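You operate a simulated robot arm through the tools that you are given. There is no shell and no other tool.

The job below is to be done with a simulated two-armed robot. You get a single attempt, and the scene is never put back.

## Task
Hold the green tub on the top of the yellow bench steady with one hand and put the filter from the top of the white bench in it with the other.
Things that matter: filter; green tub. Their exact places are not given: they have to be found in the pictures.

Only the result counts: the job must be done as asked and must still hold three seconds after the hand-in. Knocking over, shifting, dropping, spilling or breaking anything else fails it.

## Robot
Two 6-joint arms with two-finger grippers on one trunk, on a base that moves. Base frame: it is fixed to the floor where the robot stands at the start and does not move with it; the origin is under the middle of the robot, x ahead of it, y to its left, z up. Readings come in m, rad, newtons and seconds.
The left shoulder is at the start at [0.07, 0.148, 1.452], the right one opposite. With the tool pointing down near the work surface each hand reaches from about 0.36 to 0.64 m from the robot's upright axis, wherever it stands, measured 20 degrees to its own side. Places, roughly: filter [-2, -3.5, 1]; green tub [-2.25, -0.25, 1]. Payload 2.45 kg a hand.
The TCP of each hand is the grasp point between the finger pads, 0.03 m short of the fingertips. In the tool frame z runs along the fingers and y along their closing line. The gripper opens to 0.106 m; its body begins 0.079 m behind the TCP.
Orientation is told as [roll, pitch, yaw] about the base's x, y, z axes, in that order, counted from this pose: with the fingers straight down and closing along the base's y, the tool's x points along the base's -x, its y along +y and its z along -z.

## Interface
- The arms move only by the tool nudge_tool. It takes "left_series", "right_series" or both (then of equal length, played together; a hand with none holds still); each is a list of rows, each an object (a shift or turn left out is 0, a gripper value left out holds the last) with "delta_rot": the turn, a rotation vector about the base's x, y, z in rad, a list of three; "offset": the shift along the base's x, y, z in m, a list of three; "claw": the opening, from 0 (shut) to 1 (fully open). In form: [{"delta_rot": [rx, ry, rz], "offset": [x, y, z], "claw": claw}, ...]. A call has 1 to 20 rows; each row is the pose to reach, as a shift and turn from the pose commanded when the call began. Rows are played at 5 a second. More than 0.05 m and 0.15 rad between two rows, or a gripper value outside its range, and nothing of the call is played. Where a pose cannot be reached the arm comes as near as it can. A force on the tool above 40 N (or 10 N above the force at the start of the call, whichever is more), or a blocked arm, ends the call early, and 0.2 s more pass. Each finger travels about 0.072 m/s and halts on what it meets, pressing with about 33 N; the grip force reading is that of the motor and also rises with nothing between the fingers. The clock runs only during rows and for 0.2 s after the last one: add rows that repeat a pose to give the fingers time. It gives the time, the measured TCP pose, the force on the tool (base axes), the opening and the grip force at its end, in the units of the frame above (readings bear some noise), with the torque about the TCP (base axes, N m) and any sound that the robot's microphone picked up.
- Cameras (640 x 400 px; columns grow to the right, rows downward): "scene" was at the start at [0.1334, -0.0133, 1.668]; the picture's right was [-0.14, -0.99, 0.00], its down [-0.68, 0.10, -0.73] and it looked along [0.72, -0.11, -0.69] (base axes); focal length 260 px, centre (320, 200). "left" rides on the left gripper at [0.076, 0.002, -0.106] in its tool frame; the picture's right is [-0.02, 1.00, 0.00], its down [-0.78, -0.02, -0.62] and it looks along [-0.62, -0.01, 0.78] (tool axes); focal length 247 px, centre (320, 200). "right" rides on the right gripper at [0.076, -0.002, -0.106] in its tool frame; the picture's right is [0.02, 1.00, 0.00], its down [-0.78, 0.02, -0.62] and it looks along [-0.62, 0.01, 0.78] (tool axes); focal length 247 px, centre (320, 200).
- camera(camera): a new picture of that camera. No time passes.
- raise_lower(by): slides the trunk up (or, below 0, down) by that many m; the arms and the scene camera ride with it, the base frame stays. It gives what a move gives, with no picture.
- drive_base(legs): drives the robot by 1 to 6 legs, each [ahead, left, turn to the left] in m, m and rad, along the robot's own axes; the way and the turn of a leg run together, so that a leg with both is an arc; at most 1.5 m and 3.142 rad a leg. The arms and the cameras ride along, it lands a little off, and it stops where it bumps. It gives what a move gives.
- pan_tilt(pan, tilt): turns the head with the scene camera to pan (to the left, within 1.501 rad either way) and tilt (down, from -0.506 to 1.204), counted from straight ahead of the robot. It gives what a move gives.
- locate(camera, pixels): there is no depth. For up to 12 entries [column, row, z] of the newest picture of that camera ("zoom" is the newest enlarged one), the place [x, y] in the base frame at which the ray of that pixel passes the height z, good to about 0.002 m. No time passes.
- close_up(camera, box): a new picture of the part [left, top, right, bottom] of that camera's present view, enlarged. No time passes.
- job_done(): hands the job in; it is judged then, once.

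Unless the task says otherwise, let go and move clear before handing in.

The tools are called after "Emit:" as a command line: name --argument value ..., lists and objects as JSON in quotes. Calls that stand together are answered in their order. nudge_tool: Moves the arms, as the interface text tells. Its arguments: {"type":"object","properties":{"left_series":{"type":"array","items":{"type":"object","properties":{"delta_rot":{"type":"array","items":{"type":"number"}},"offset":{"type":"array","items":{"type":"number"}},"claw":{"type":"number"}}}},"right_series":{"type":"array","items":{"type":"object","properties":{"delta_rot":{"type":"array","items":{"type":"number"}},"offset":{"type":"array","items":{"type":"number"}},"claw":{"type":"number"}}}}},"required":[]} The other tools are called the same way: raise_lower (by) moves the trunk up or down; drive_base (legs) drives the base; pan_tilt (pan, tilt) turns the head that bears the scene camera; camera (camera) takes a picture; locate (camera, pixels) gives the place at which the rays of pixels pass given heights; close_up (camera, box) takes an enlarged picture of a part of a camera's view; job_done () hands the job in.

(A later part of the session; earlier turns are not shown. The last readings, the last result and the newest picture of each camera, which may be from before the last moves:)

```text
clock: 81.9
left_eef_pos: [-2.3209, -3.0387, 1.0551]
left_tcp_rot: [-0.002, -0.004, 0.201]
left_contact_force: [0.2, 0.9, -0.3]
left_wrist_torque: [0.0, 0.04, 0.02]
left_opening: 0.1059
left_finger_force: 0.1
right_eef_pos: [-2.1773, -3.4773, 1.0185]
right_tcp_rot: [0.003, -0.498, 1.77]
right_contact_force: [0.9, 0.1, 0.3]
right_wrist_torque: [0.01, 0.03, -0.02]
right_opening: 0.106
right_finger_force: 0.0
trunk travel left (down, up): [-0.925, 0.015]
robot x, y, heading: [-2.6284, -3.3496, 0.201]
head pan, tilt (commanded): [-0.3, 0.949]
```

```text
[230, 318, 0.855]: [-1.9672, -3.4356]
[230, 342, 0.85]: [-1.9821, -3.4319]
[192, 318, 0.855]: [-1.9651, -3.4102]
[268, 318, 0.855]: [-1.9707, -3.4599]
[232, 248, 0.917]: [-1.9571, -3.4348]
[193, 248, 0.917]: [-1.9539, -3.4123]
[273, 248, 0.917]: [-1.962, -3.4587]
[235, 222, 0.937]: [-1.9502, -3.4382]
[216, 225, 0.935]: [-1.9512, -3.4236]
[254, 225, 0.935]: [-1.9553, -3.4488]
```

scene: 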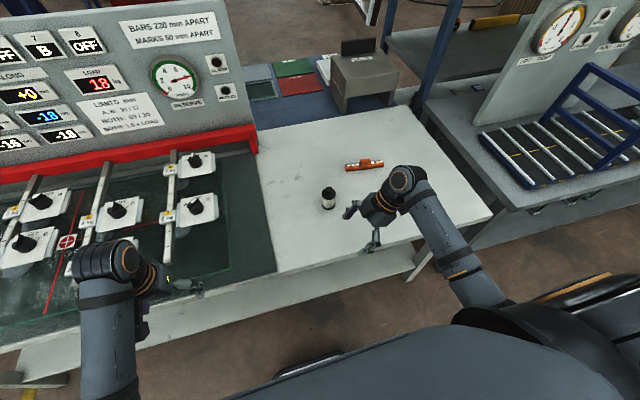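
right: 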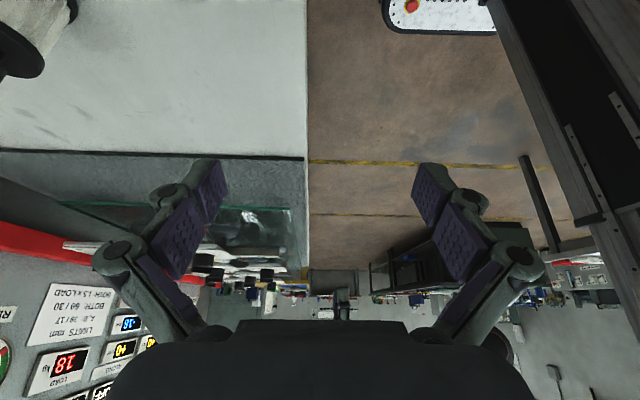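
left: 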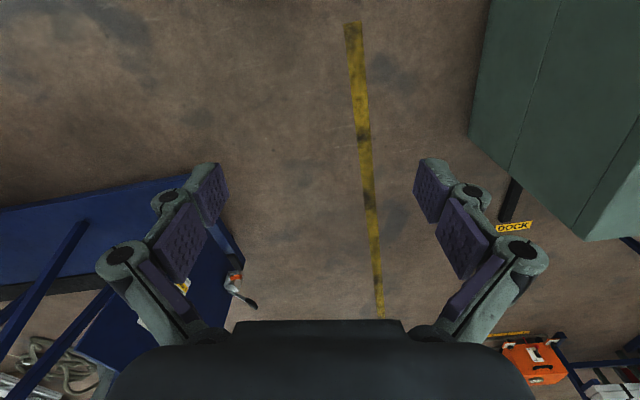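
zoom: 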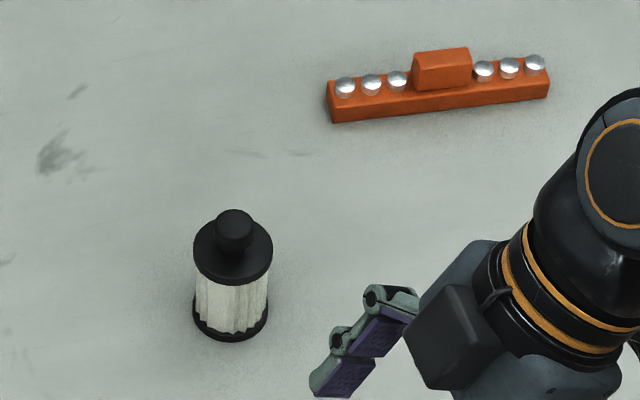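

The filter's axis is at about (-1.96,-3.435), 0.64 m ahead of me – a bit too far – and the bench edge is 0.43 m ahead. I'll creep 0.09 m closer and then bring the right hand level with the filter, to its right.

Emit:
drive_base --legs '[[0.09, 0, 0]]'

Emit:
camera --camera "scene"

Emit:
close_up --camera "scene" --box '[288, 170, 416, 250]'

```text
clock: 83.0
left_eef_pos: [-2.2378, -3.0227, 1.0568]
left_tcp_rot: [-0.004, -0.008, 0.2]
left_contact_force: [0.4, 0.1, 0.2]
left_wrist_torque: [0.02, -0.02, 0.01]
left_opening: 0.1059
left_finger_force: 0.1
right_eef_pos: [-2.0939, -3.4602, 1.0215]
right_tcp_rot: [-0.004, -0.499, 1.774]
right_contact_force: [-0.1, 0.4, 0.9]
right_wrist_torque: [0.0, -0.04, -0.01]
right_opening: 0.1058
right_finger_force: 0.0
trunk travel left (down, up): [-0.925, 0.015]
robot x, y, heading: [-2.5446, -3.3342, 0.2]
head pan, tilt (commanded): [-0.3, 0.949]
```

```text
taken
```

scene: 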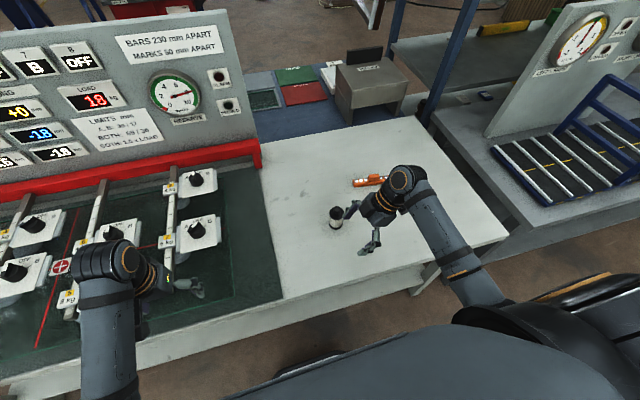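

```text
5.00 times, centred on (352, 210) of scene
```

zoom: 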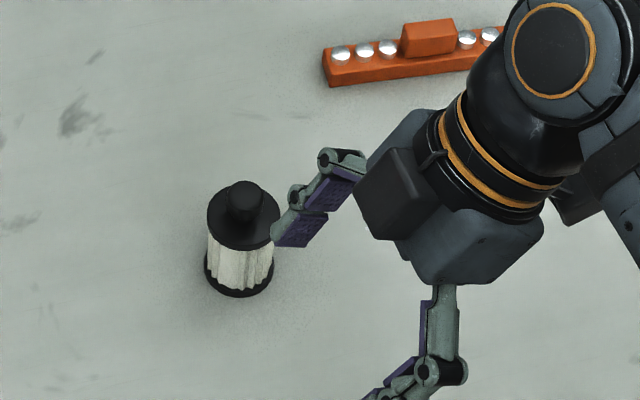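

The far finger's tip is high above the filter's side (zoom (300,230)). I'll shift the right hand 0.1 m to the right and then 0.135 m ahead at this height, so that its camera sees the filter.

Emit:
nudge_tool --right_series '[{"offset": [0.01, -0.049, 0]}, {"offset": [0.02, -0.098, 0]}, {"offset": [0.064, -0.089, 0]}, {"offset": [0.108, -0.08, 0]}, {"offset": [0.152, -0.071, 0]}, {"offset": [0.152, -0.071, 0]}]'

Emit:
camera --camera "right"

Emit:
camera --camera "scene"

```text
clock: 84.4
left_eef_pos: [-2.2349, -3.0199, 1.0537]
left_tcp_rot: [-0.003, -0.003, 0.203]
left_contact_force: [-0.6, 0.3, -0.4]
left_wrist_torque: [-0.03, 0.01, 0.0]
left_opening: 0.1059
left_finger_force: 0.2
right_eef_pos: [-1.9386, -3.5309, 1.0212]
right_tcp_rot: [0.0, -0.499, 1.772]
right_contact_force: [0.2, 0.2, 0.7]
right_wrist_torque: [-0.04, 0.01, 0.03]
right_opening: 0.1056
right_finger_force: 0.1
trunk travel left (down, up): [-0.925, 0.015]
robot x, y, heading: [-2.5448, -3.3359, 0.206]
head pan, tilt (commanded): [-0.3, 0.949]
```

```text
taken
```

right: 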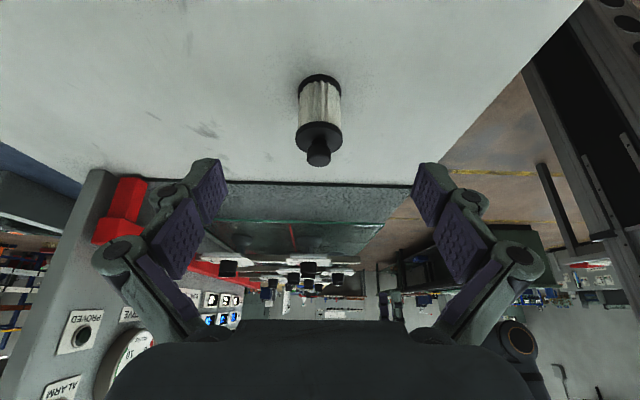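

```text
taken
```

scene: 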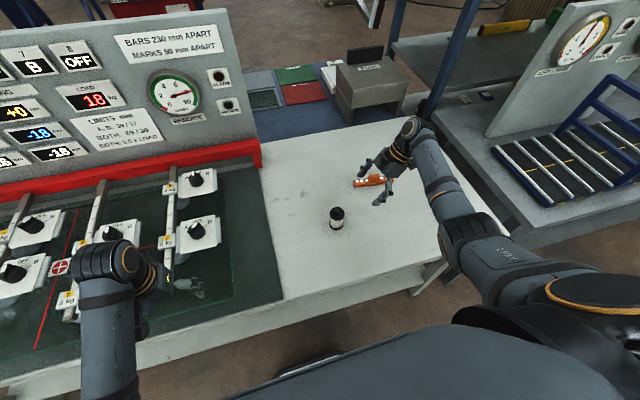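

The right camera now sees the filter centred between the fingers: base at (320,85), flange at (319,133), knob at (318,152). I'll measure it in both views.

Emit:
close_up --camera "right" --box '[256, 60, 384, 180]'

Emit:
locate --camera "right" --pixels '[[319, 90, 0.855], [319, 132, 0.917], [318, 150, 0.935], [318, 158, 0.94], [297, 132, 0.917], [342, 132, 0.917], [320, 75, 0.85]]'

Emit:
close_up --camera "scene" --box '[288, 170, 416, 250]'

Emit:
locate --camera "zoom" --pixels '[[240, 276, 0.855], [241, 216, 0.917], [244, 192, 0.94]]'

```text
3.33 times, centred on (320, 120) of right
```

zoom: 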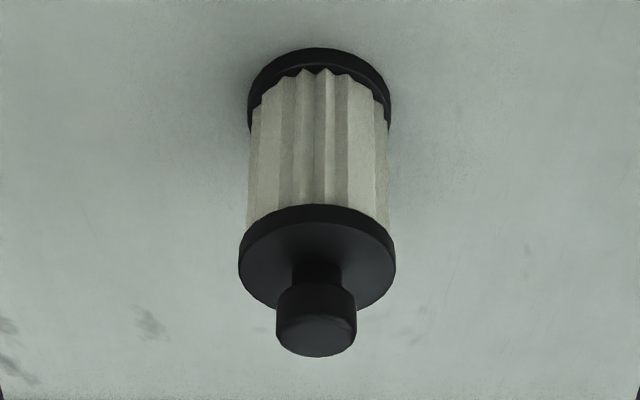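

```text
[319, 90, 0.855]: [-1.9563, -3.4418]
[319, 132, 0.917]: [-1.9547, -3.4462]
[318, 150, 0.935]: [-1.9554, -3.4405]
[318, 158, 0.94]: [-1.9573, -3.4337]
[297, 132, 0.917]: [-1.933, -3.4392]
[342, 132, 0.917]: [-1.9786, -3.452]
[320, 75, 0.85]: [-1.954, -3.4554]
```

```text
5.00 times, centred on (352, 210) of scene
```

zoom: 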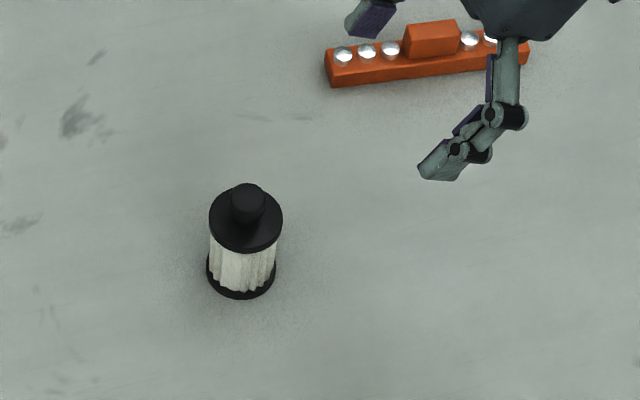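

```text
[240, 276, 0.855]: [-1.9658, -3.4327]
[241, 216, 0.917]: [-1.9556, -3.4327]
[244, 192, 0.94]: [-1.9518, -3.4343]
```

Both views agree: filter axis at about (-1.956,-3.433), flange top at z≈0.912 and knob top at ≈0.94. I'll slide the open right hand over it and come down part-way, then check.

Emit:
nudge_tool --right_series '[{"offset": [-0.008, 0.0445, 0], "claw": 1}, {"offset": [-0.0157, 0.0889, 0], "claw": 1}, {"offset": [-0.0157, 0.0889, -0.035], "claw": 1}, {"offset": [-0.0157, 0.0889, -0.05], "claw": 0.7}, {"offset": [-0.0157, 0.0889, -0.05], "claw": 0.7}]'

Emit:
camera --camera "right"

Emit:
close_up --camera "scene" --box '[288, 170, 416, 250]'

```text
clock: 85.6
left_eef_pos: [-2.2348, -3.0199, 1.0548]
left_tcp_rot: [-0.002, -0.005, 0.2]
left_contact_force: [0.3, 0.8, -0.2]
left_wrist_torque: [-0.02, 0.0, 0.0]
left_opening: 0.106
left_finger_force: 0.0
right_eef_pos: [-1.9545, -3.4419, 0.9692]
right_tcp_rot: [0.0, -0.499, 1.772]
right_contact_force: [-0.2, 0.4, 0.5]
right_wrist_torque: [-0.02, -0.02, 0.02]
right_opening: 0.0742
right_finger_force: 0.2
trunk travel left (down, up): [-0.925, 0.015]
robot x, y, heading: [-2.5444, -3.3342, 0.207]
head pan, tilt (commanded): [-0.3, 0.949]
```

```text
taken
```

right: 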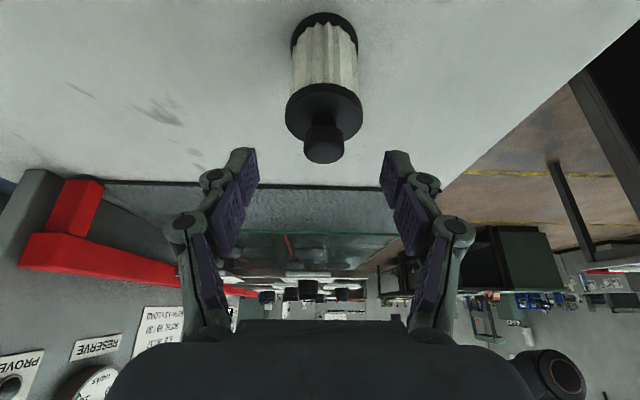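

```text
5.00 times, centred on (352, 210) of scene
```

zoom: 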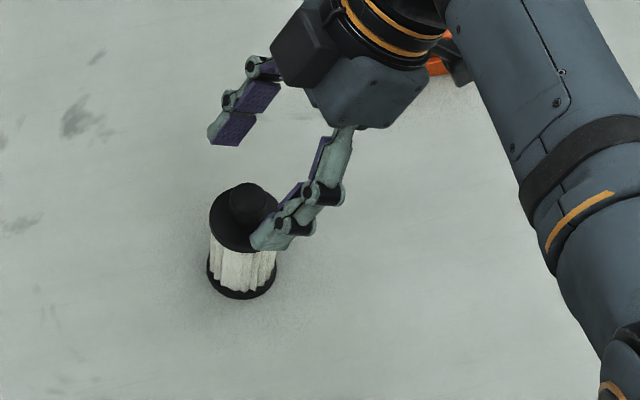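

The knob at (323,140) sits between the two fingertips (240,160) and (395,165) as predicted. I'll lower 22 mm so the tips end just above the flange, then close on the knob.

Emit:
nudge_tool --right_series '[{"offset": [-0.001, 0, -0.011]}, {"offset": [-0.001, 0, -0.022]}, {"offset": [-0.001, 0, -0.022], "claw": 0.4}, {"offset": [-0.001, 0, -0.022], "claw": 0.4}]'

Emit:
camera --camera "right"

Emit:
close_up --camera "scene" --box '[288, 170, 416, 250]'

```text
clock: 86.6
left_eef_pos: [-2.2357, -3.0225, 1.055]
left_tcp_rot: [-0.003, -0.005, 0.2]
left_contact_force: [0.6, -0.3, -0.1]
left_wrist_torque: [0.02, -0.02, 0.0]
left_opening: 0.1061
left_finger_force: 0.1
right_eef_pos: [-1.9559, -3.4432, 0.9485]
right_tcp_rot: [-0.003, -0.499, 1.772]
right_contact_force: [1.8, -2.9, 6.3]
right_wrist_torque: [-0.06, -0.09, -0.02]
right_opening: 0.044
right_finger_force: 5.8
trunk travel left (down, up): [-0.925, 0.015]
robot x, y, heading: [-2.5434, -3.3345, 0.202]
head pan, tilt (commanded): [-0.3, 0.949]
```

```text
taken
```

right: 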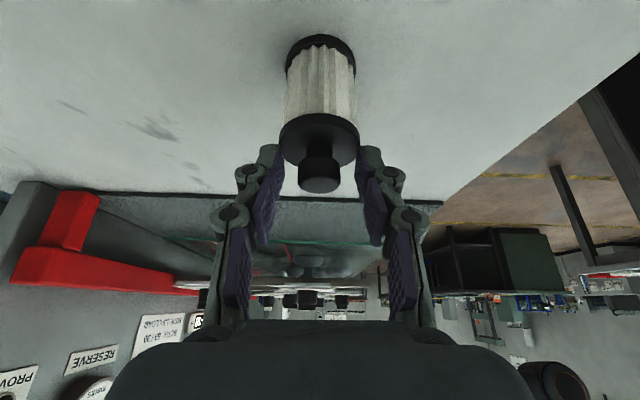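

```text
5.00 times, centred on (352, 210) of scene
```

zoom: 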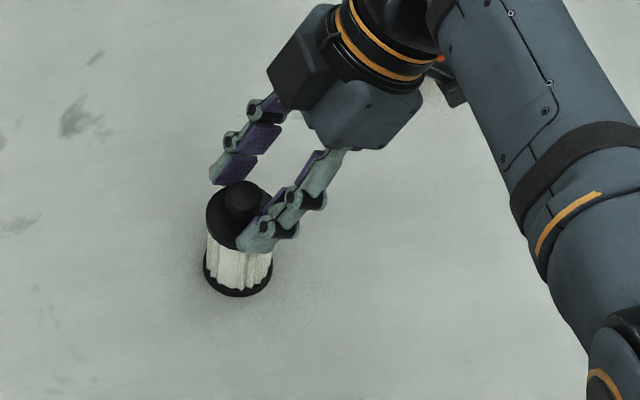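

The hand reads +6.3 N upward and the fingers stall at 0.044 m, so the tips are catching the flange rather than the knob. I'll open slightly, raise 6 mm and try closing gently again.

Emit:
nudge_tool --right_series '[{"claw": 0.6}, {"claw": 0.6}, {"offset": [0.001, 0, 0.006], "claw": 0.6}, {"offset": [0.001, 0, 0.006], "claw": 0.6}]'

Emit:
camera --camera "right"

Emit:
close_up --camera "right" --box '[224, 60, 416, 220]'

Emit:
close_up --camera "scene" --box '[304, 190, 384, 240]'

```text
clock: 87.6
left_eef_pos: [-2.2342, -3.0201, 1.0551]
left_tcp_rot: [-0.001, -0.004, 0.201]
left_contact_force: [-0.5, 0.6, 0.4]
left_wrist_torque: [0.01, -0.01, 0.02]
left_opening: 0.1063
left_finger_force: 0.0
right_eef_pos: [-1.9538, -3.4427, 0.9533]
right_tcp_rot: [0.001, -0.5, 1.769]
right_contact_force: [-0.4, 0.9, -0.1]
right_wrist_torque: [0.02, 0.03, 0.04]
right_opening: 0.0635
right_finger_force: 0.0
trunk travel left (down, up): [-0.925, 0.015]
robot x, y, heading: [-2.5417, -3.3351, 0.197]
head pan, tilt (commanded): [-0.3, 0.949]
```

```text
taken
```

right: 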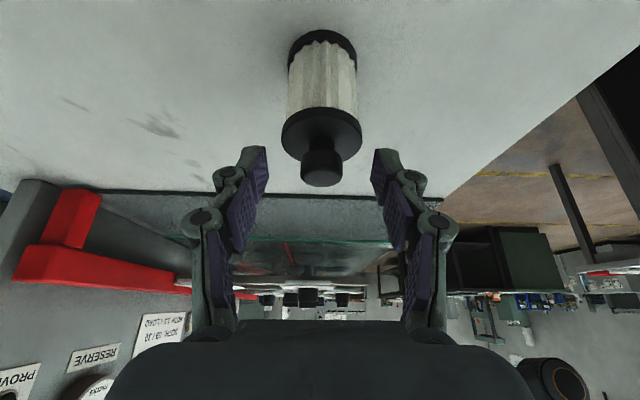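

```text
2.50 times, centred on (320, 140) of right
```

zoom: 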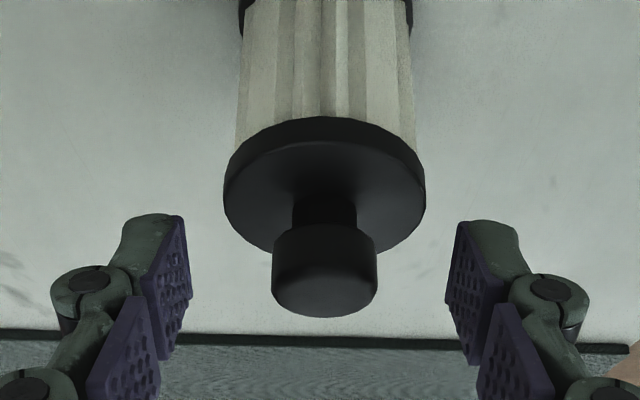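

```text
8.00 times, centred on (344, 215) of scene
```

zoom: 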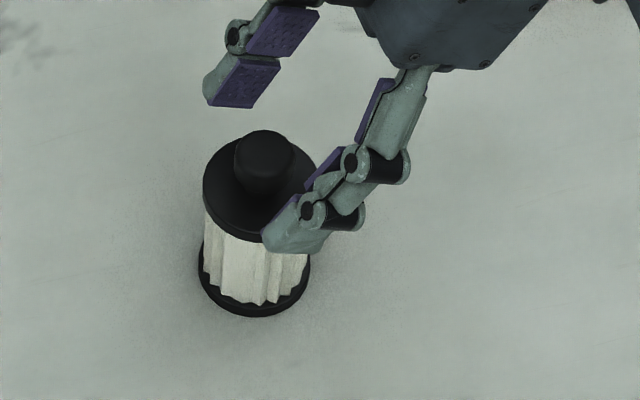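

With the hand 6 mm higher the fingers stand free again and the filter is upright and centred (knob at zoom (325,270)). I compute the flange top at 0.9145 and knob top at 0.942, so the tips now should clear the flange; closing onto the knob.

Emit:
nudge_tool --right_series '[{"claw": 0.42}, {"claw": 0.42}, {"claw": 0.36}, {"claw": 0.36}]'

Emit:
close_up --camera "right" --box '[224, 60, 416, 220]'

Emit:
close_up --camera "scene" --box '[304, 190, 384, 240]'

```text
clock: 88.6
left_eef_pos: [-2.234, -3.0208, 1.054]
left_tcp_rot: [-0.003, -0.005, 0.2]
left_contact_force: [0.1, 0.4, -0.6]
left_wrist_torque: [-0.02, 0.0, -0.01]
left_opening: 0.1062
left_finger_force: 0.0
right_eef_pos: [-1.9542, -3.4429, 0.955]
right_tcp_rot: [0.003, -0.499, 1.77]
right_contact_force: [0.3, 0.1, 0.2]
right_wrist_torque: [0.0, 0.0, 0.01]
right_opening: 0.0383
right_finger_force: 0.1
trunk travel left (down, up): [-0.925, 0.015]
robot x, y, heading: [-2.5445, -3.3327, 0.198]
head pan, tilt (commanded): [-0.3, 0.949]
```

```text
2.50 times, centred on (320, 140) of right
```

zoom: 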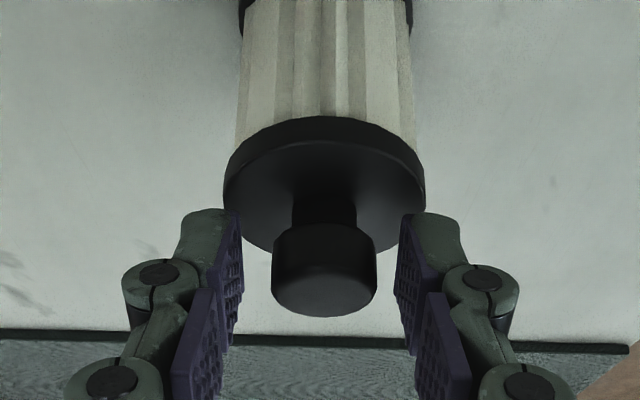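

```text
8.00 times, centred on (344, 215) of scene
```

zoom: 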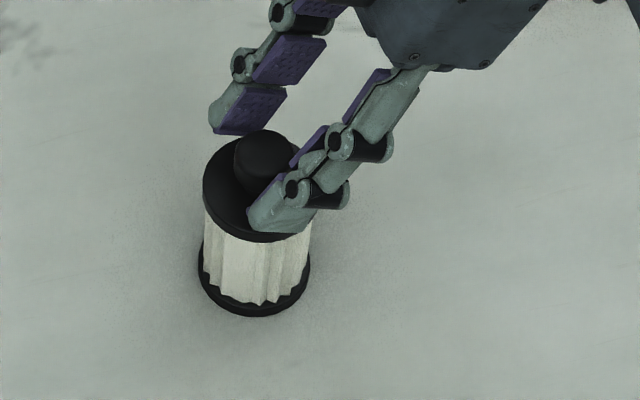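

No contact at 0.038 m opening, and the pads (zoom rows 210-350) overlap the knob head (rows 225-315). I'll close fully on the knob.

Emit:
nudge_tool --right_series '[{"claw": 0.28}, {"claw": 0.22}, {"claw": 0.15}, {"claw": 0.0}, {"claw": 0.0}, {"claw": 0.0}]'

Emit:
close_up --camera "right" --box '[224, 60, 416, 220]'

Emit:
close_up --camera "scene" --box '[304, 190, 384, 240]'

```text
clock: 90.0
left_eef_pos: [-2.2349, -3.0209, 1.0552]
left_tcp_rot: [-0.002, -0.003, 0.2]
left_contact_force: [0.4, -0.5, -0.5]
left_wrist_torque: [0.02, 0.01, -0.02]
left_opening: 0.106
left_finger_force: 0.0
right_eef_pos: [-1.9538, -3.4422, 0.9534]
right_tcp_rot: [0.002, -0.5, 1.769]
right_contact_force: [-0.8, -0.3, -0.1]
right_wrist_torque: [0.01, 0.03, -0.01]
right_opening: 0.0235
right_finger_force: 33.5
trunk travel left (down, up): [-0.925, 0.015]
robot x, y, heading: [-2.5416, -3.3304, 0.197]
head pan, tilt (commanded): [-0.3, 0.949]
```

```text
2.50 times, centred on (320, 140) of right
```

zoom: 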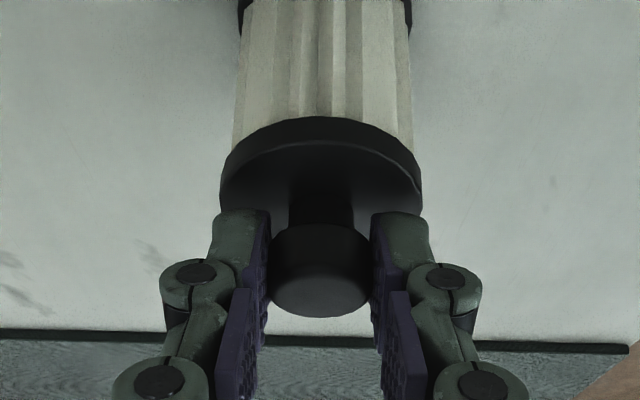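

```text
8.00 times, centred on (344, 215) of scene
```

zoom: 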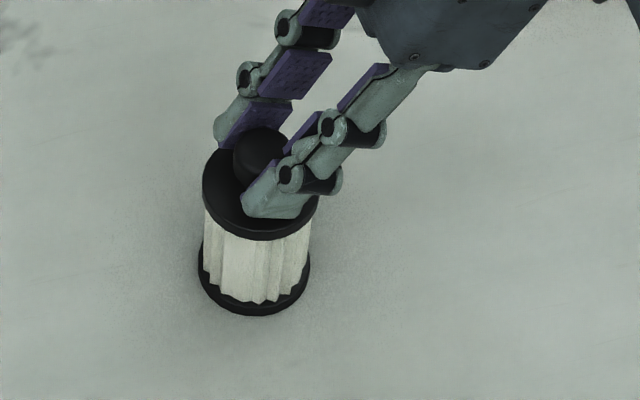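

The knob is gripped: opening 0.0235 m at 33.5 N. I'll lift it slowly and check that it hangs straight.

Emit:
nudge_tool --right_series '[{"offset": [0, 0, 0.01], "claw": 0}, {"offset": [0, 0, 0.02], "claw": 0}, {"offset": [0, 0, 0.04], "claw": 0}, {"offset": [0, 0, 0.06], "claw": 0}, {"offset": [0, 0, 0.08], "claw": 0}, {"offset": [0, 0, 0.1], "claw": 0}]'

Emit:
camera --camera "right"

Emit:
camera --camera "scene"

```text
clock: 91.4
left_eef_pos: [-2.2339, -3.0212, 1.0544]
left_tcp_rot: [-0.001, -0.004, 0.202]
left_contact_force: [0.3, -1.0, 0.2]
left_wrist_torque: [0.01, -0.01, 0.01]
left_opening: 0.1059
left_finger_force: 0.1
right_eef_pos: [-1.954, -3.4413, 1.0536]
right_tcp_rot: [0.001, -0.5, 1.77]
right_contact_force: [0.4, 0.2, -0.7]
right_wrist_torque: [-0.01, -0.01, 0.03]
right_opening: 0.0235
right_finger_force: 33.0
trunk travel left (down, up): [-0.925, 0.015]
robot x, y, heading: [-2.5457, -3.3343, 0.204]
head pan, tilt (commanded): [-0.3, 0.949]
```

```text
taken
```

right: 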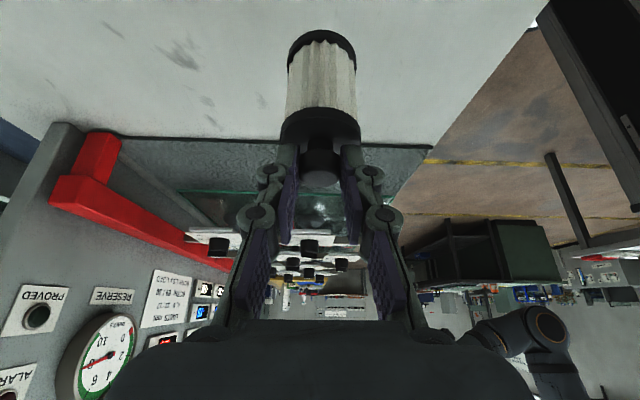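

```text
taken
```

scene: 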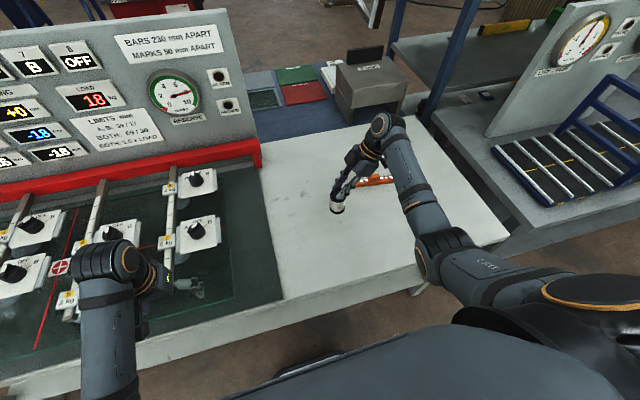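

The filter is firmly held (0.0235 m, 33 N) and hangs upright at bottom height ~0.95. I'll back away from the bench, pull the right hand in a bit and then sidestep left toward the aisle.

Emit:
drive_base --legs '[[-0.45, 0, 0]]'

Emit:
nudge_tool --right_series '[{"offset": [-0.033, -0.007, 0], "claw": 0}, {"offset": [-0.066, -0.013, 0], "claw": 0}, {"offset": [-0.098, -0.02, 0], "claw": 0}, {"offset": [-0.098, -0.02, 0], "claw": 0}]'

Emit:
camera --camera "right"

```text
clock: 94.0
left_eef_pos: [-2.6613, -3.1078, 1.0542]
left_tcp_rot: [-0.001, -0.003, 0.205]
left_contact_force: [0.3, 0.7, 0.8]
left_wrist_torque: [-0.05, 0.0, 0.0]
left_opening: 0.1063
left_finger_force: 0.0
right_eef_pos: [-2.3804, -3.5284, 1.0539]
right_tcp_rot: [0.002, -0.5, 1.773]
right_contact_force: [-0.4, -0.2, -0.2]
right_wrist_torque: [0.0, 0.01, -0.01]
right_opening: 0.0238
right_finger_force: 32.8
trunk travel left (down, up): [-0.925, 0.015]
robot x, y, heading: [-2.9717, -3.4203, 0.196]
head pan, tilt (commanded): [-0.3, 0.949]
```

```text
clock: 95.0
left_eef_pos: [-2.6621, -3.1081, 1.0549]
left_tcp_rot: [-0.001, -0.005, 0.204]
left_contact_force: [0.2, 0.5, -0.4]
left_wrist_torque: [0.02, 0.02, 0.0]
left_opening: 0.1059
left_finger_force: 0.1
right_eef_pos: [-2.4809, -3.5477, 1.0551]
right_tcp_rot: [0.001, -0.499, 1.774]
right_contact_force: [0.2, 0.1, -1.1]
right_wrist_torque: [-0.01, 0.02, -0.02]
right_opening: 0.0237
right_finger_force: 32.9
trunk travel left (down, up): [-0.925, 0.015]
robot x, y, heading: [-2.9678, -3.4256, 0.207]
head pan, tilt (commanded): [-0.3, 0.949]
```

```text
taken
```

right: 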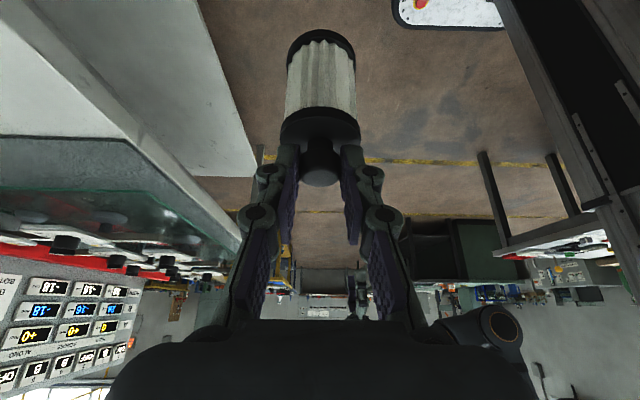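

The filter still sits firmly between the fingers at (320,110). Now I sidestep left along the gap in two legs, watching heading.

Emit:
drive_base --legs '[[0, 1.05, 0]]'

Emit:
pan_tilt --pan 0.9 --tilt 0.6

Emit:
camera --camera "scene"

```text
clock: 100.4
left_eef_pos: [-2.8706, -2.0797, 1.0545]
left_tcp_rot: [0.0, -0.003, 0.2]
left_contact_force: [0.0, 0.8, 0.5]
left_wrist_torque: [-0.02, 0.02, -0.05]
left_opening: 0.106
left_finger_force: 0.1
right_eef_pos: [-2.6904, -2.5199, 1.0554]
right_tcp_rot: [0.003, -0.503, 1.768]
right_contact_force: [0.1, -0.1, -0.6]
right_wrist_torque: [0.0, -0.03, 0.02]
right_opening: 0.0236
right_finger_force: 32.7
trunk travel left (down, up): [-0.925, 0.015]
robot x, y, heading: [-3.1826, -2.3907, 0.197]
head pan, tilt (commanded): [-0.3, 0.949]
```

```text
clock: 101.8
left_eef_pos: [-2.8699, -2.0787, 1.054]
left_tcp_rot: [-0.001, -0.003, 0.199]
left_contact_force: [-0.3, 0.4, -0.3]
left_wrist_torque: [0.02, 0.03, 0.0]
left_opening: 0.1059
left_finger_force: 0.0
right_eef_pos: [-2.6897, -2.52, 1.0545]
right_tcp_rot: [0.002, -0.497, 1.768]
right_contact_force: [-0.9, -0.3, -0.7]
right_wrist_torque: [0.0, 0.02, -0.02]
right_opening: 0.0235
right_finger_force: 32.7
trunk travel left (down, up): [-0.925, 0.015]
robot x, y, heading: [-3.1771, -2.3882, 0.198]
head pan, tilt (commanded): [0.901, 0.6]
```

```text
taken
```

scene: 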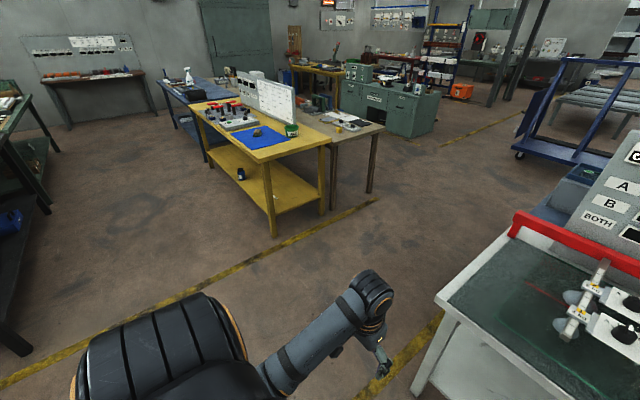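

The aisle is clear; the tub is at (291,130) on the yellow bench. I'll sidestep on into the aisle, turn left by 1.57 to face the yellow bench side, and then look.

Emit:
drive_base --legs '[[0, 1.05, 0], [0, 0, 1.57]]'

Emit:
pan_tilt --pan -0.8 --tilt 0.6

Emit:
camera --camera "scene"

Emit:
camera --camera "right"

```text
clock: 111.1
left_eef_pos: [-3.6973, -1.0619, 1.0544]
left_tcp_rot: [-0.002, -0.003, 1.782]
left_contact_force: [-1.4, -0.8, -0.6]
left_wrist_torque: [-0.01, -0.03, 0.01]
left_opening: 0.106
left_finger_force: 0.0
right_eef_pos: [-3.2589, -0.8754, 1.0553]
right_tcp_rot: [0.001, -0.499, -2.932]
right_contact_force: [-0.3, 0.3, -1.4]
right_wrist_torque: [0.0, -0.04, 0.01]
right_opening: 0.0235
right_finger_force: 32.3
trunk travel left (down, up): [-0.925, 0.015]
robot x, y, heading: [-3.3786, -1.366, 1.784]
head pan, tilt (commanded): [0.901, 0.6]
```

```text
clock: 112.8
left_eef_pos: [-3.6968, -1.0608, 1.0546]
left_tcp_rot: [-0.002, -0.004, 1.784]
left_contact_force: [0.1, -0.9, -0.1]
left_wrist_torque: [-0.02, 0.0, 0.02]
left_opening: 0.1058
left_finger_force: 0.0
right_eef_pos: [-3.2583, -0.8754, 1.0543]
right_tcp_rot: [0.004, -0.5, -2.932]
right_contact_force: [0.1, 0.3, -0.9]
right_wrist_torque: [-0.01, 0.0, 0.01]
right_opening: 0.0235
right_finger_force: 32.8
trunk travel left (down, up): [-0.925, 0.015]
robot x, y, heading: [-3.3793, -1.3668, 1.782]
head pan, tilt (commanded): [-0.799, 0.6]
```

```text
taken
```

scene: 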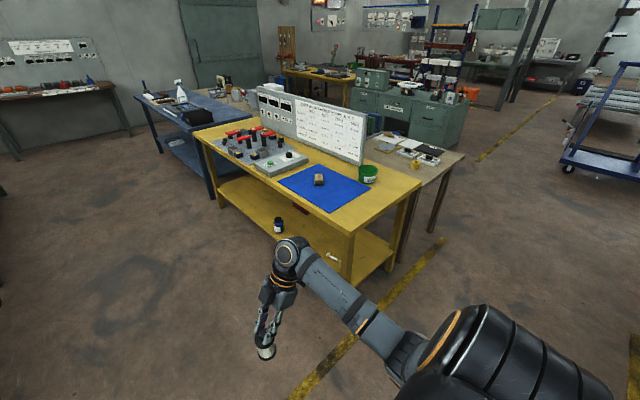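

```text
taken
```

right: 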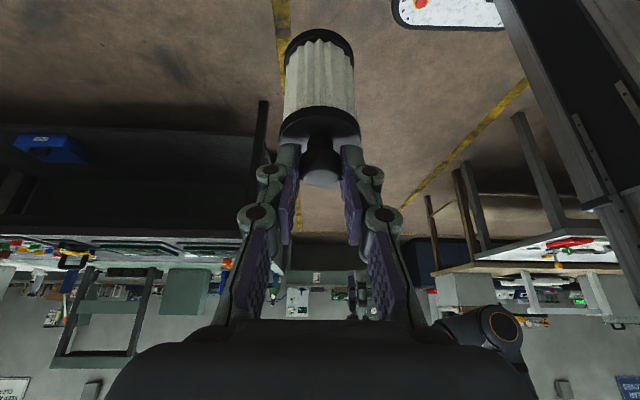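

The yellow bench end now spans from about (347,233) to (421,186), with the tub at (369,173). I'll measure these with z=0.85.

Emit:
close_up --camera "scene" --box '[270, 130, 430, 250]'

Emit:
locate --camera "scene" --pixels '[[347, 233, 0.85], [421, 186, 0.85], [369, 181, 0.85], [369, 167, 0.93], [359, 168, 0.93], [379, 168, 0.93], [363, 160, 0.85], [319, 184, 0.85]]'

```text
3.33 times, centred on (350, 190) of scene
```

zoom: 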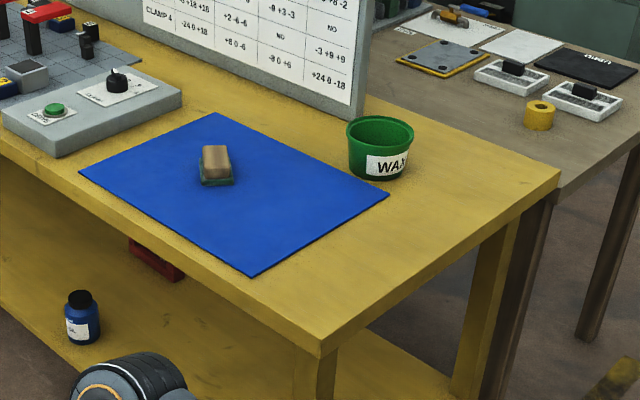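

```text
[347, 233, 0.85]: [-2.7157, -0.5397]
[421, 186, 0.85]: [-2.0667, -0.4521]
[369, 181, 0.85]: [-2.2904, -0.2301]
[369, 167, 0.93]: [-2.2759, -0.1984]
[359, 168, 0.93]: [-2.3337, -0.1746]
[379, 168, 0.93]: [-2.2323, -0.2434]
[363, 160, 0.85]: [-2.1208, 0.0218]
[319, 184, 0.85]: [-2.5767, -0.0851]
```

I'll use the enlarged picture for finer measurements of bench corners and tub.

Emit:
locate --camera "zoom" --pixels '[[320, 345, 0.85], [559, 166, 0.85], [379, 182, 0.85], [380, 172, 0.85], [380, 132, 0.93], [345, 134, 0.93], [414, 134, 0.93], [352, 165, 0.855], [408, 168, 0.855], [390, 193, 0.85], [366, 118, 0.85]]'

```text
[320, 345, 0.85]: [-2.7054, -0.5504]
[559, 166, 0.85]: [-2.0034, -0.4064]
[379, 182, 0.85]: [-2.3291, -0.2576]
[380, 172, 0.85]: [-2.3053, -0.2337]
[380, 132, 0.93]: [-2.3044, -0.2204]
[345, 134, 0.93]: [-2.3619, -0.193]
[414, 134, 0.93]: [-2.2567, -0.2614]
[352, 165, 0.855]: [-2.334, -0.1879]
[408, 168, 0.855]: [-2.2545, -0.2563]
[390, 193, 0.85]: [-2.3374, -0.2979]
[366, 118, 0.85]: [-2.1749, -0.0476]
```

The tub's centre is at about (-2.304,-0.225), 0.24 m from the bench's aisle end; its rim is ~0.12 m wide. I'll sidestep right along the aisle by 1.28 m to line up with it.

Emit:
drive_base --legs '[[0, -1.28, -0.008]]'

Emit:
pan_tilt --pan 0.0 --tilt 0.8

Emit:
camera --camera "scene"

Emit:
close_up --camera "scene" --box '[240, 80, 400, 200]'

```text
clock: 119.4
left_eef_pos: [-2.4238, -0.783, 1.0551]
left_tcp_rot: [-0.001, -0.003, 1.794]
left_contact_force: [0.0, -0.8, -0.1]
left_wrist_torque: [0.0, -0.02, 0.01]
left_opening: 0.1057
left_finger_force: 0.1
right_eef_pos: [-1.9874, -0.5906, 1.0563]
right_tcp_rot: [0.002, -0.5, -2.92]
right_contact_force: [-0.4, 0.0, -1.2]
right_wrist_torque: [-0.02, -0.01, 0.0]
right_opening: 0.0228
right_finger_force: 33.4
trunk travel left (down, up): [-0.925, 0.015]
robot x, y, heading: [-2.1054, -1.0852, 1.795]
head pan, tilt (commanded): [-0.799, 0.6]
```

```text
clock: 120.5
left_eef_pos: [-2.4242, -0.783, 1.0551]
left_tcp_rot: [-0.003, -0.004, 1.795]
left_contact_force: [0.0, 0.5, 0.1]
left_wrist_torque: [0.02, 0.02, 0.0]
left_opening: 0.1058
left_finger_force: 0.1
right_eef_pos: [-1.988, -0.5906, 1.0555]
right_tcp_rot: [0.0, -0.498, -2.917]
right_contact_force: [-0.1, -1.0, -0.4]
right_wrist_torque: [0.01, -0.04, 0.01]
right_opening: 0.0229
right_finger_force: 33.2
trunk travel left (down, up): [-0.925, 0.015]
robot x, y, heading: [-2.1049, -1.0865, 1.797]
head pan, tilt (commanded): [0.0, 0.799]
```

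```text
taken
```

scene: 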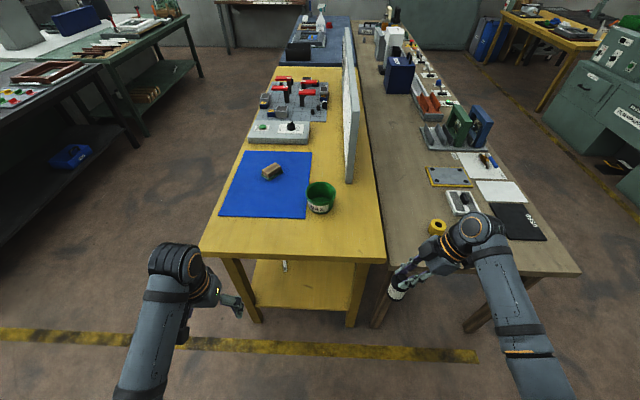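

```text
3.33 times, centred on (320, 140) of scene
```

zoom: 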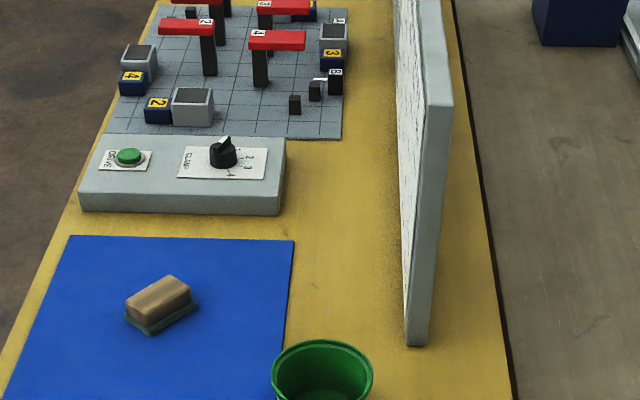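

I'm now facing the bench end with the tub straight ahead at (321,197); the right hand with the filter is at (400,285) near the beige bench corner. I'll measure the tub and the nearby items.

Emit:
close_up --camera "scene" --box '[272, 150, 384, 220]'

Emit:
locate --camera "scene" --pixels '[[202, 252, 0.85], [386, 262, 0.85], [437, 232, 0.85], [437, 222, 0.92], [321, 210, 0.85], [321, 188, 0.93], [307, 190, 0.93], [336, 190, 0.93], [349, 182, 0.85]]'

Emit:
camera --camera "left"

```text
5.71 times, centred on (328, 185) of scene
```

zoom: 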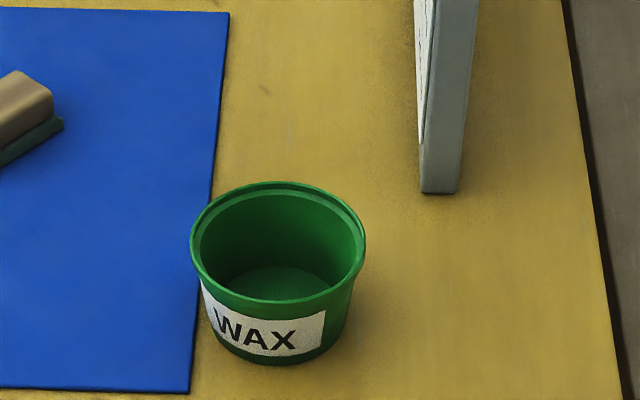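

```text
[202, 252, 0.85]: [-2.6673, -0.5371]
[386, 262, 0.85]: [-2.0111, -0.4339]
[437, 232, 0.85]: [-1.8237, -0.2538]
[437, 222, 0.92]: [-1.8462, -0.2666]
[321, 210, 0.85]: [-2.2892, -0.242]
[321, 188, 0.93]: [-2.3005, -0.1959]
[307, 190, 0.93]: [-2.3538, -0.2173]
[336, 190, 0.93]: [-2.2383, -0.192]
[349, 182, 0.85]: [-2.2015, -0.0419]
```

```text
taken
```

left: 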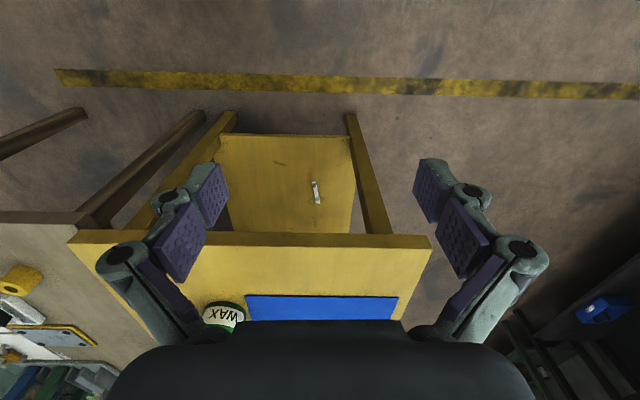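

The tub is clear in the zoom: rim from (191,245) to (366,245), base front at (265,365). I'll measure its rim and base at a few assumed heights.

Emit:
locate --camera "zoom" --pixels '[[278, 244, 0.93], [278, 244, 0.92], [278, 244, 0.94], [191, 246, 0.93], [366, 246, 0.93], [278, 181, 0.93], [270, 311, 0.93], [270, 365, 0.85], [213, 315, 0.86], [345, 318, 0.86], [279, 287, 0.855]]'

```text
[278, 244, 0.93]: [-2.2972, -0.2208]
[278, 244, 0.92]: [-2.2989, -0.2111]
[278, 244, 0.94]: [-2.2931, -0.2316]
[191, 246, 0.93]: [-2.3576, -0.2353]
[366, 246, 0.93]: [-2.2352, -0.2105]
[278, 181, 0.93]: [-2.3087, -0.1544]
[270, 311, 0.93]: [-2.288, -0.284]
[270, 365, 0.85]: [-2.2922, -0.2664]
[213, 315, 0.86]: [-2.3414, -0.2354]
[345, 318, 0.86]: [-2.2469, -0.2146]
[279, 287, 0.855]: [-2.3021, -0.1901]
```

Tub data: centre (-2.299,-0.220), rim outer radius ~0.0625 at z≈0.93, floor radius ~0.042, standing on the bench at z=0.85; it is 0.89 m ahead of me and centred. I'll lift the trunk its last 15 mm for clearance, bring the filter hand inward and then drive 0.28 m closer.

Emit:
raise_lower --by 0.015

Emit:
nudge_tool --right_series '[{"offset": [-0.039, -0.009, 0], "claw": 0}, {"offset": [-0.078, -0.018, 0], "claw": 0}, {"offset": [-0.078, -0.018, 0], "claw": 0}]'

Emit:
drive_base --legs '[[0.2, 0, -0.02]]'

Emit:
camera --camera "scene"

Emit:
camera --camera "right"

```text
clock: 121.1
left_eef_pos: [-2.424, -0.7829, 1.0703]
left_tcp_rot: [-0.001, -0.003, 1.793]
left_contact_force: [-0.5, -0.4, -0.6]
left_wrist_torque: [-0.01, 0.01, 0.0]
left_opening: 0.1061
left_finger_force: 0.0
right_eef_pos: [-1.9891, -0.5906, 1.0698]
right_tcp_rot: [0.0, -0.5, -2.918]
right_contact_force: [-1.0, 0.3, -0.3]
right_wrist_torque: [-0.04, 0.0, -0.01]
right_opening: 0.0232
right_finger_force: 33.2
trunk travel left (down, up): [-0.94, 0.0]
robot x, y, heading: [-2.1014, -1.0844, 1.794]
head pan, tilt (commanded): [0.0, 0.799]
```

```text
clock: 121.9
left_eef_pos: [-2.4224, -0.7828, 1.0701]
left_tcp_rot: [-0.002, -0.002, 1.794]
left_contact_force: [-0.7, -0.7, 0.6]
left_wrist_torque: [-0.04, 0.06, 0.01]
left_opening: 0.1063
left_finger_force: 0.0
right_eef_pos: [-2.0663, -0.6085, 1.0697]
right_tcp_rot: [0.003, -0.502, -2.918]
right_contact_force: [0.2, -0.2, 0.1]
right_wrist_torque: [-0.01, 0.0, -0.04]
right_opening: 0.0226
right_finger_force: 33.1
trunk travel left (down, up): [-0.94, 0.0]
robot x, y, heading: [-2.1027, -1.0833, 1.796]
head pan, tilt (commanded): [0.0, 0.799]
```

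```text
clock: 123.5
left_eef_pos: [-2.4619, -0.5828, 1.071]
left_tcp_rot: [-0.002, -0.007, 1.776]
left_contact_force: [0.3, -0.2, -0.3]
left_wrist_torque: [0.02, 0.0, 0.02]
left_opening: 0.106
left_finger_force: 0.0
right_eef_pos: [-2.0991, -0.4153, 1.0706]
right_tcp_rot: [-0.002, -0.5, -2.935]
right_contact_force: [0.0, 0.2, -1.0]
right_wrist_torque: [0.03, 0.01, -0.02]
right_opening: 0.023
right_finger_force: 33.1
trunk travel left (down, up): [-0.94, 0.0]
robot x, y, heading: [-2.1459, -0.8863, 1.773]
head pan, tilt (commanded): [0.0, 0.799]
```

```text
taken
```

scene: 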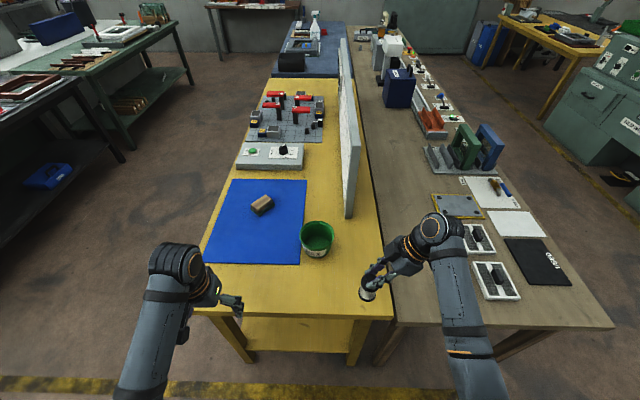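

```text
taken
```

right: 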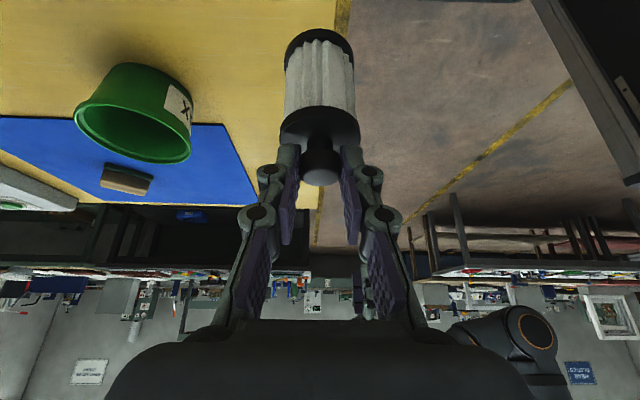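

The filter hand is at the bench's right front, the tub at (317,238) is 0.68 m ahead. Before the last approach I'll turn the left hand by -90° in free air so it closes along the ahead axis, then lean it out to the left.

Emit:
nudge_tool --left_series '[{"delta_rot": [0, 0, -0.14]}, {"delta_rot": [0, 0, -0.28]}, {"delta_rot": [0, 0, -0.42]}, {"delta_rot": [0, 0, -0.56]}, {"delta_rot": [0, 0, -0.7]}, {"delta_rot": [0, 0, -0.84]}, {"delta_rot": [0, 0, -0.98]}, {"delta_rot": [0, 0, -1.12]}, {"delta_rot": [0, 0, -1.26]}, {"delta_rot": [0, 0, -1.4]}, {"delta_rot": [0, 0, -1.54]}, {"delta_rot": [0, 0, -1.57]}]'

Emit:
nudge_tool --left_series '[{"delta_rot": [0.028, -0.137, 0]}, {"delta_rot": [0.056, -0.274, 0]}, {"delta_rot": [0.084, -0.411, 0]}, {"delta_rot": [0.112, -0.548, 0]}, {"delta_rot": [0.14, -0.686, 0]}, {"delta_rot": [0.16, -0.784, 0]}, {"delta_rot": [0.16, -0.784, 0]}]'

Emit:
camera --camera "scene"

Emit:
camera --camera "left"

```text
clock: 126.2
left_eef_pos: [-2.4612, -0.58, 1.0687]
left_tcp_rot: [0.002, -0.005, 0.205]
left_contact_force: [-0.6, 0.4, -0.5]
left_wrist_torque: [-0.01, 0.03, 0.0]
left_opening: 0.1061
left_finger_force: 0.2
right_eef_pos: [-2.0998, -0.4125, 1.0693]
right_tcp_rot: [0.002, -0.499, -2.937]
right_contact_force: [-0.1, -0.7, -0.8]
right_wrist_torque: [-0.02, 0.01, -0.04]
right_opening: 0.0229
right_finger_force: 33.1
trunk travel left (down, up): [-0.94, 0.0]
robot x, y, heading: [-2.1477, -0.8899, 1.776]
head pan, tilt (commanded): [0.0, 0.799]
```

```text
clock: 127.8
left_eef_pos: [-2.462, -0.5791, 1.0694]
left_tcp_rot: [-0.007, -0.805, 0.207]
left_contact_force: [-0.2, -0.1, 0.2]
left_wrist_torque: [-0.03, 0.02, 0.01]
left_opening: 0.1058
left_finger_force: 0.0
right_eef_pos: [-2.1004, -0.4123, 1.0678]
right_tcp_rot: [0.002, -0.499, -2.937]
right_contact_force: [-0.3, -0.2, -0.7]
right_wrist_torque: [0.03, -0.05, 0.02]
right_opening: 0.023
right_finger_force: 32.1
trunk travel left (down, up): [-0.94, 0.0]
robot x, y, heading: [-2.1487, -0.8836, 1.776]
head pan, tilt (commanded): [0.0, 0.799]
```

```text
taken
```

scene: 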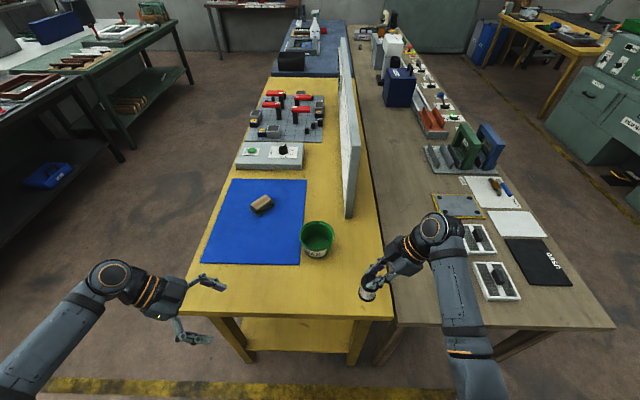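

```text
taken
```

left: 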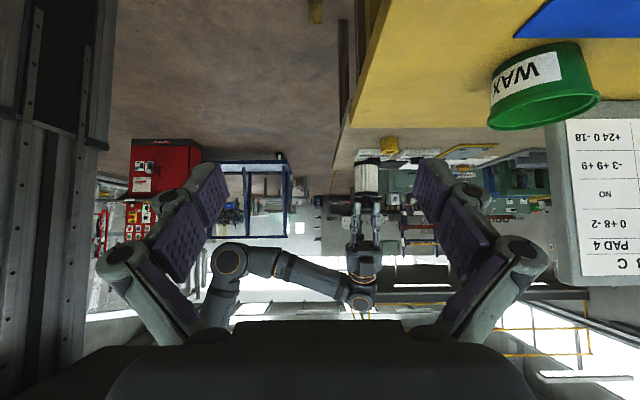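

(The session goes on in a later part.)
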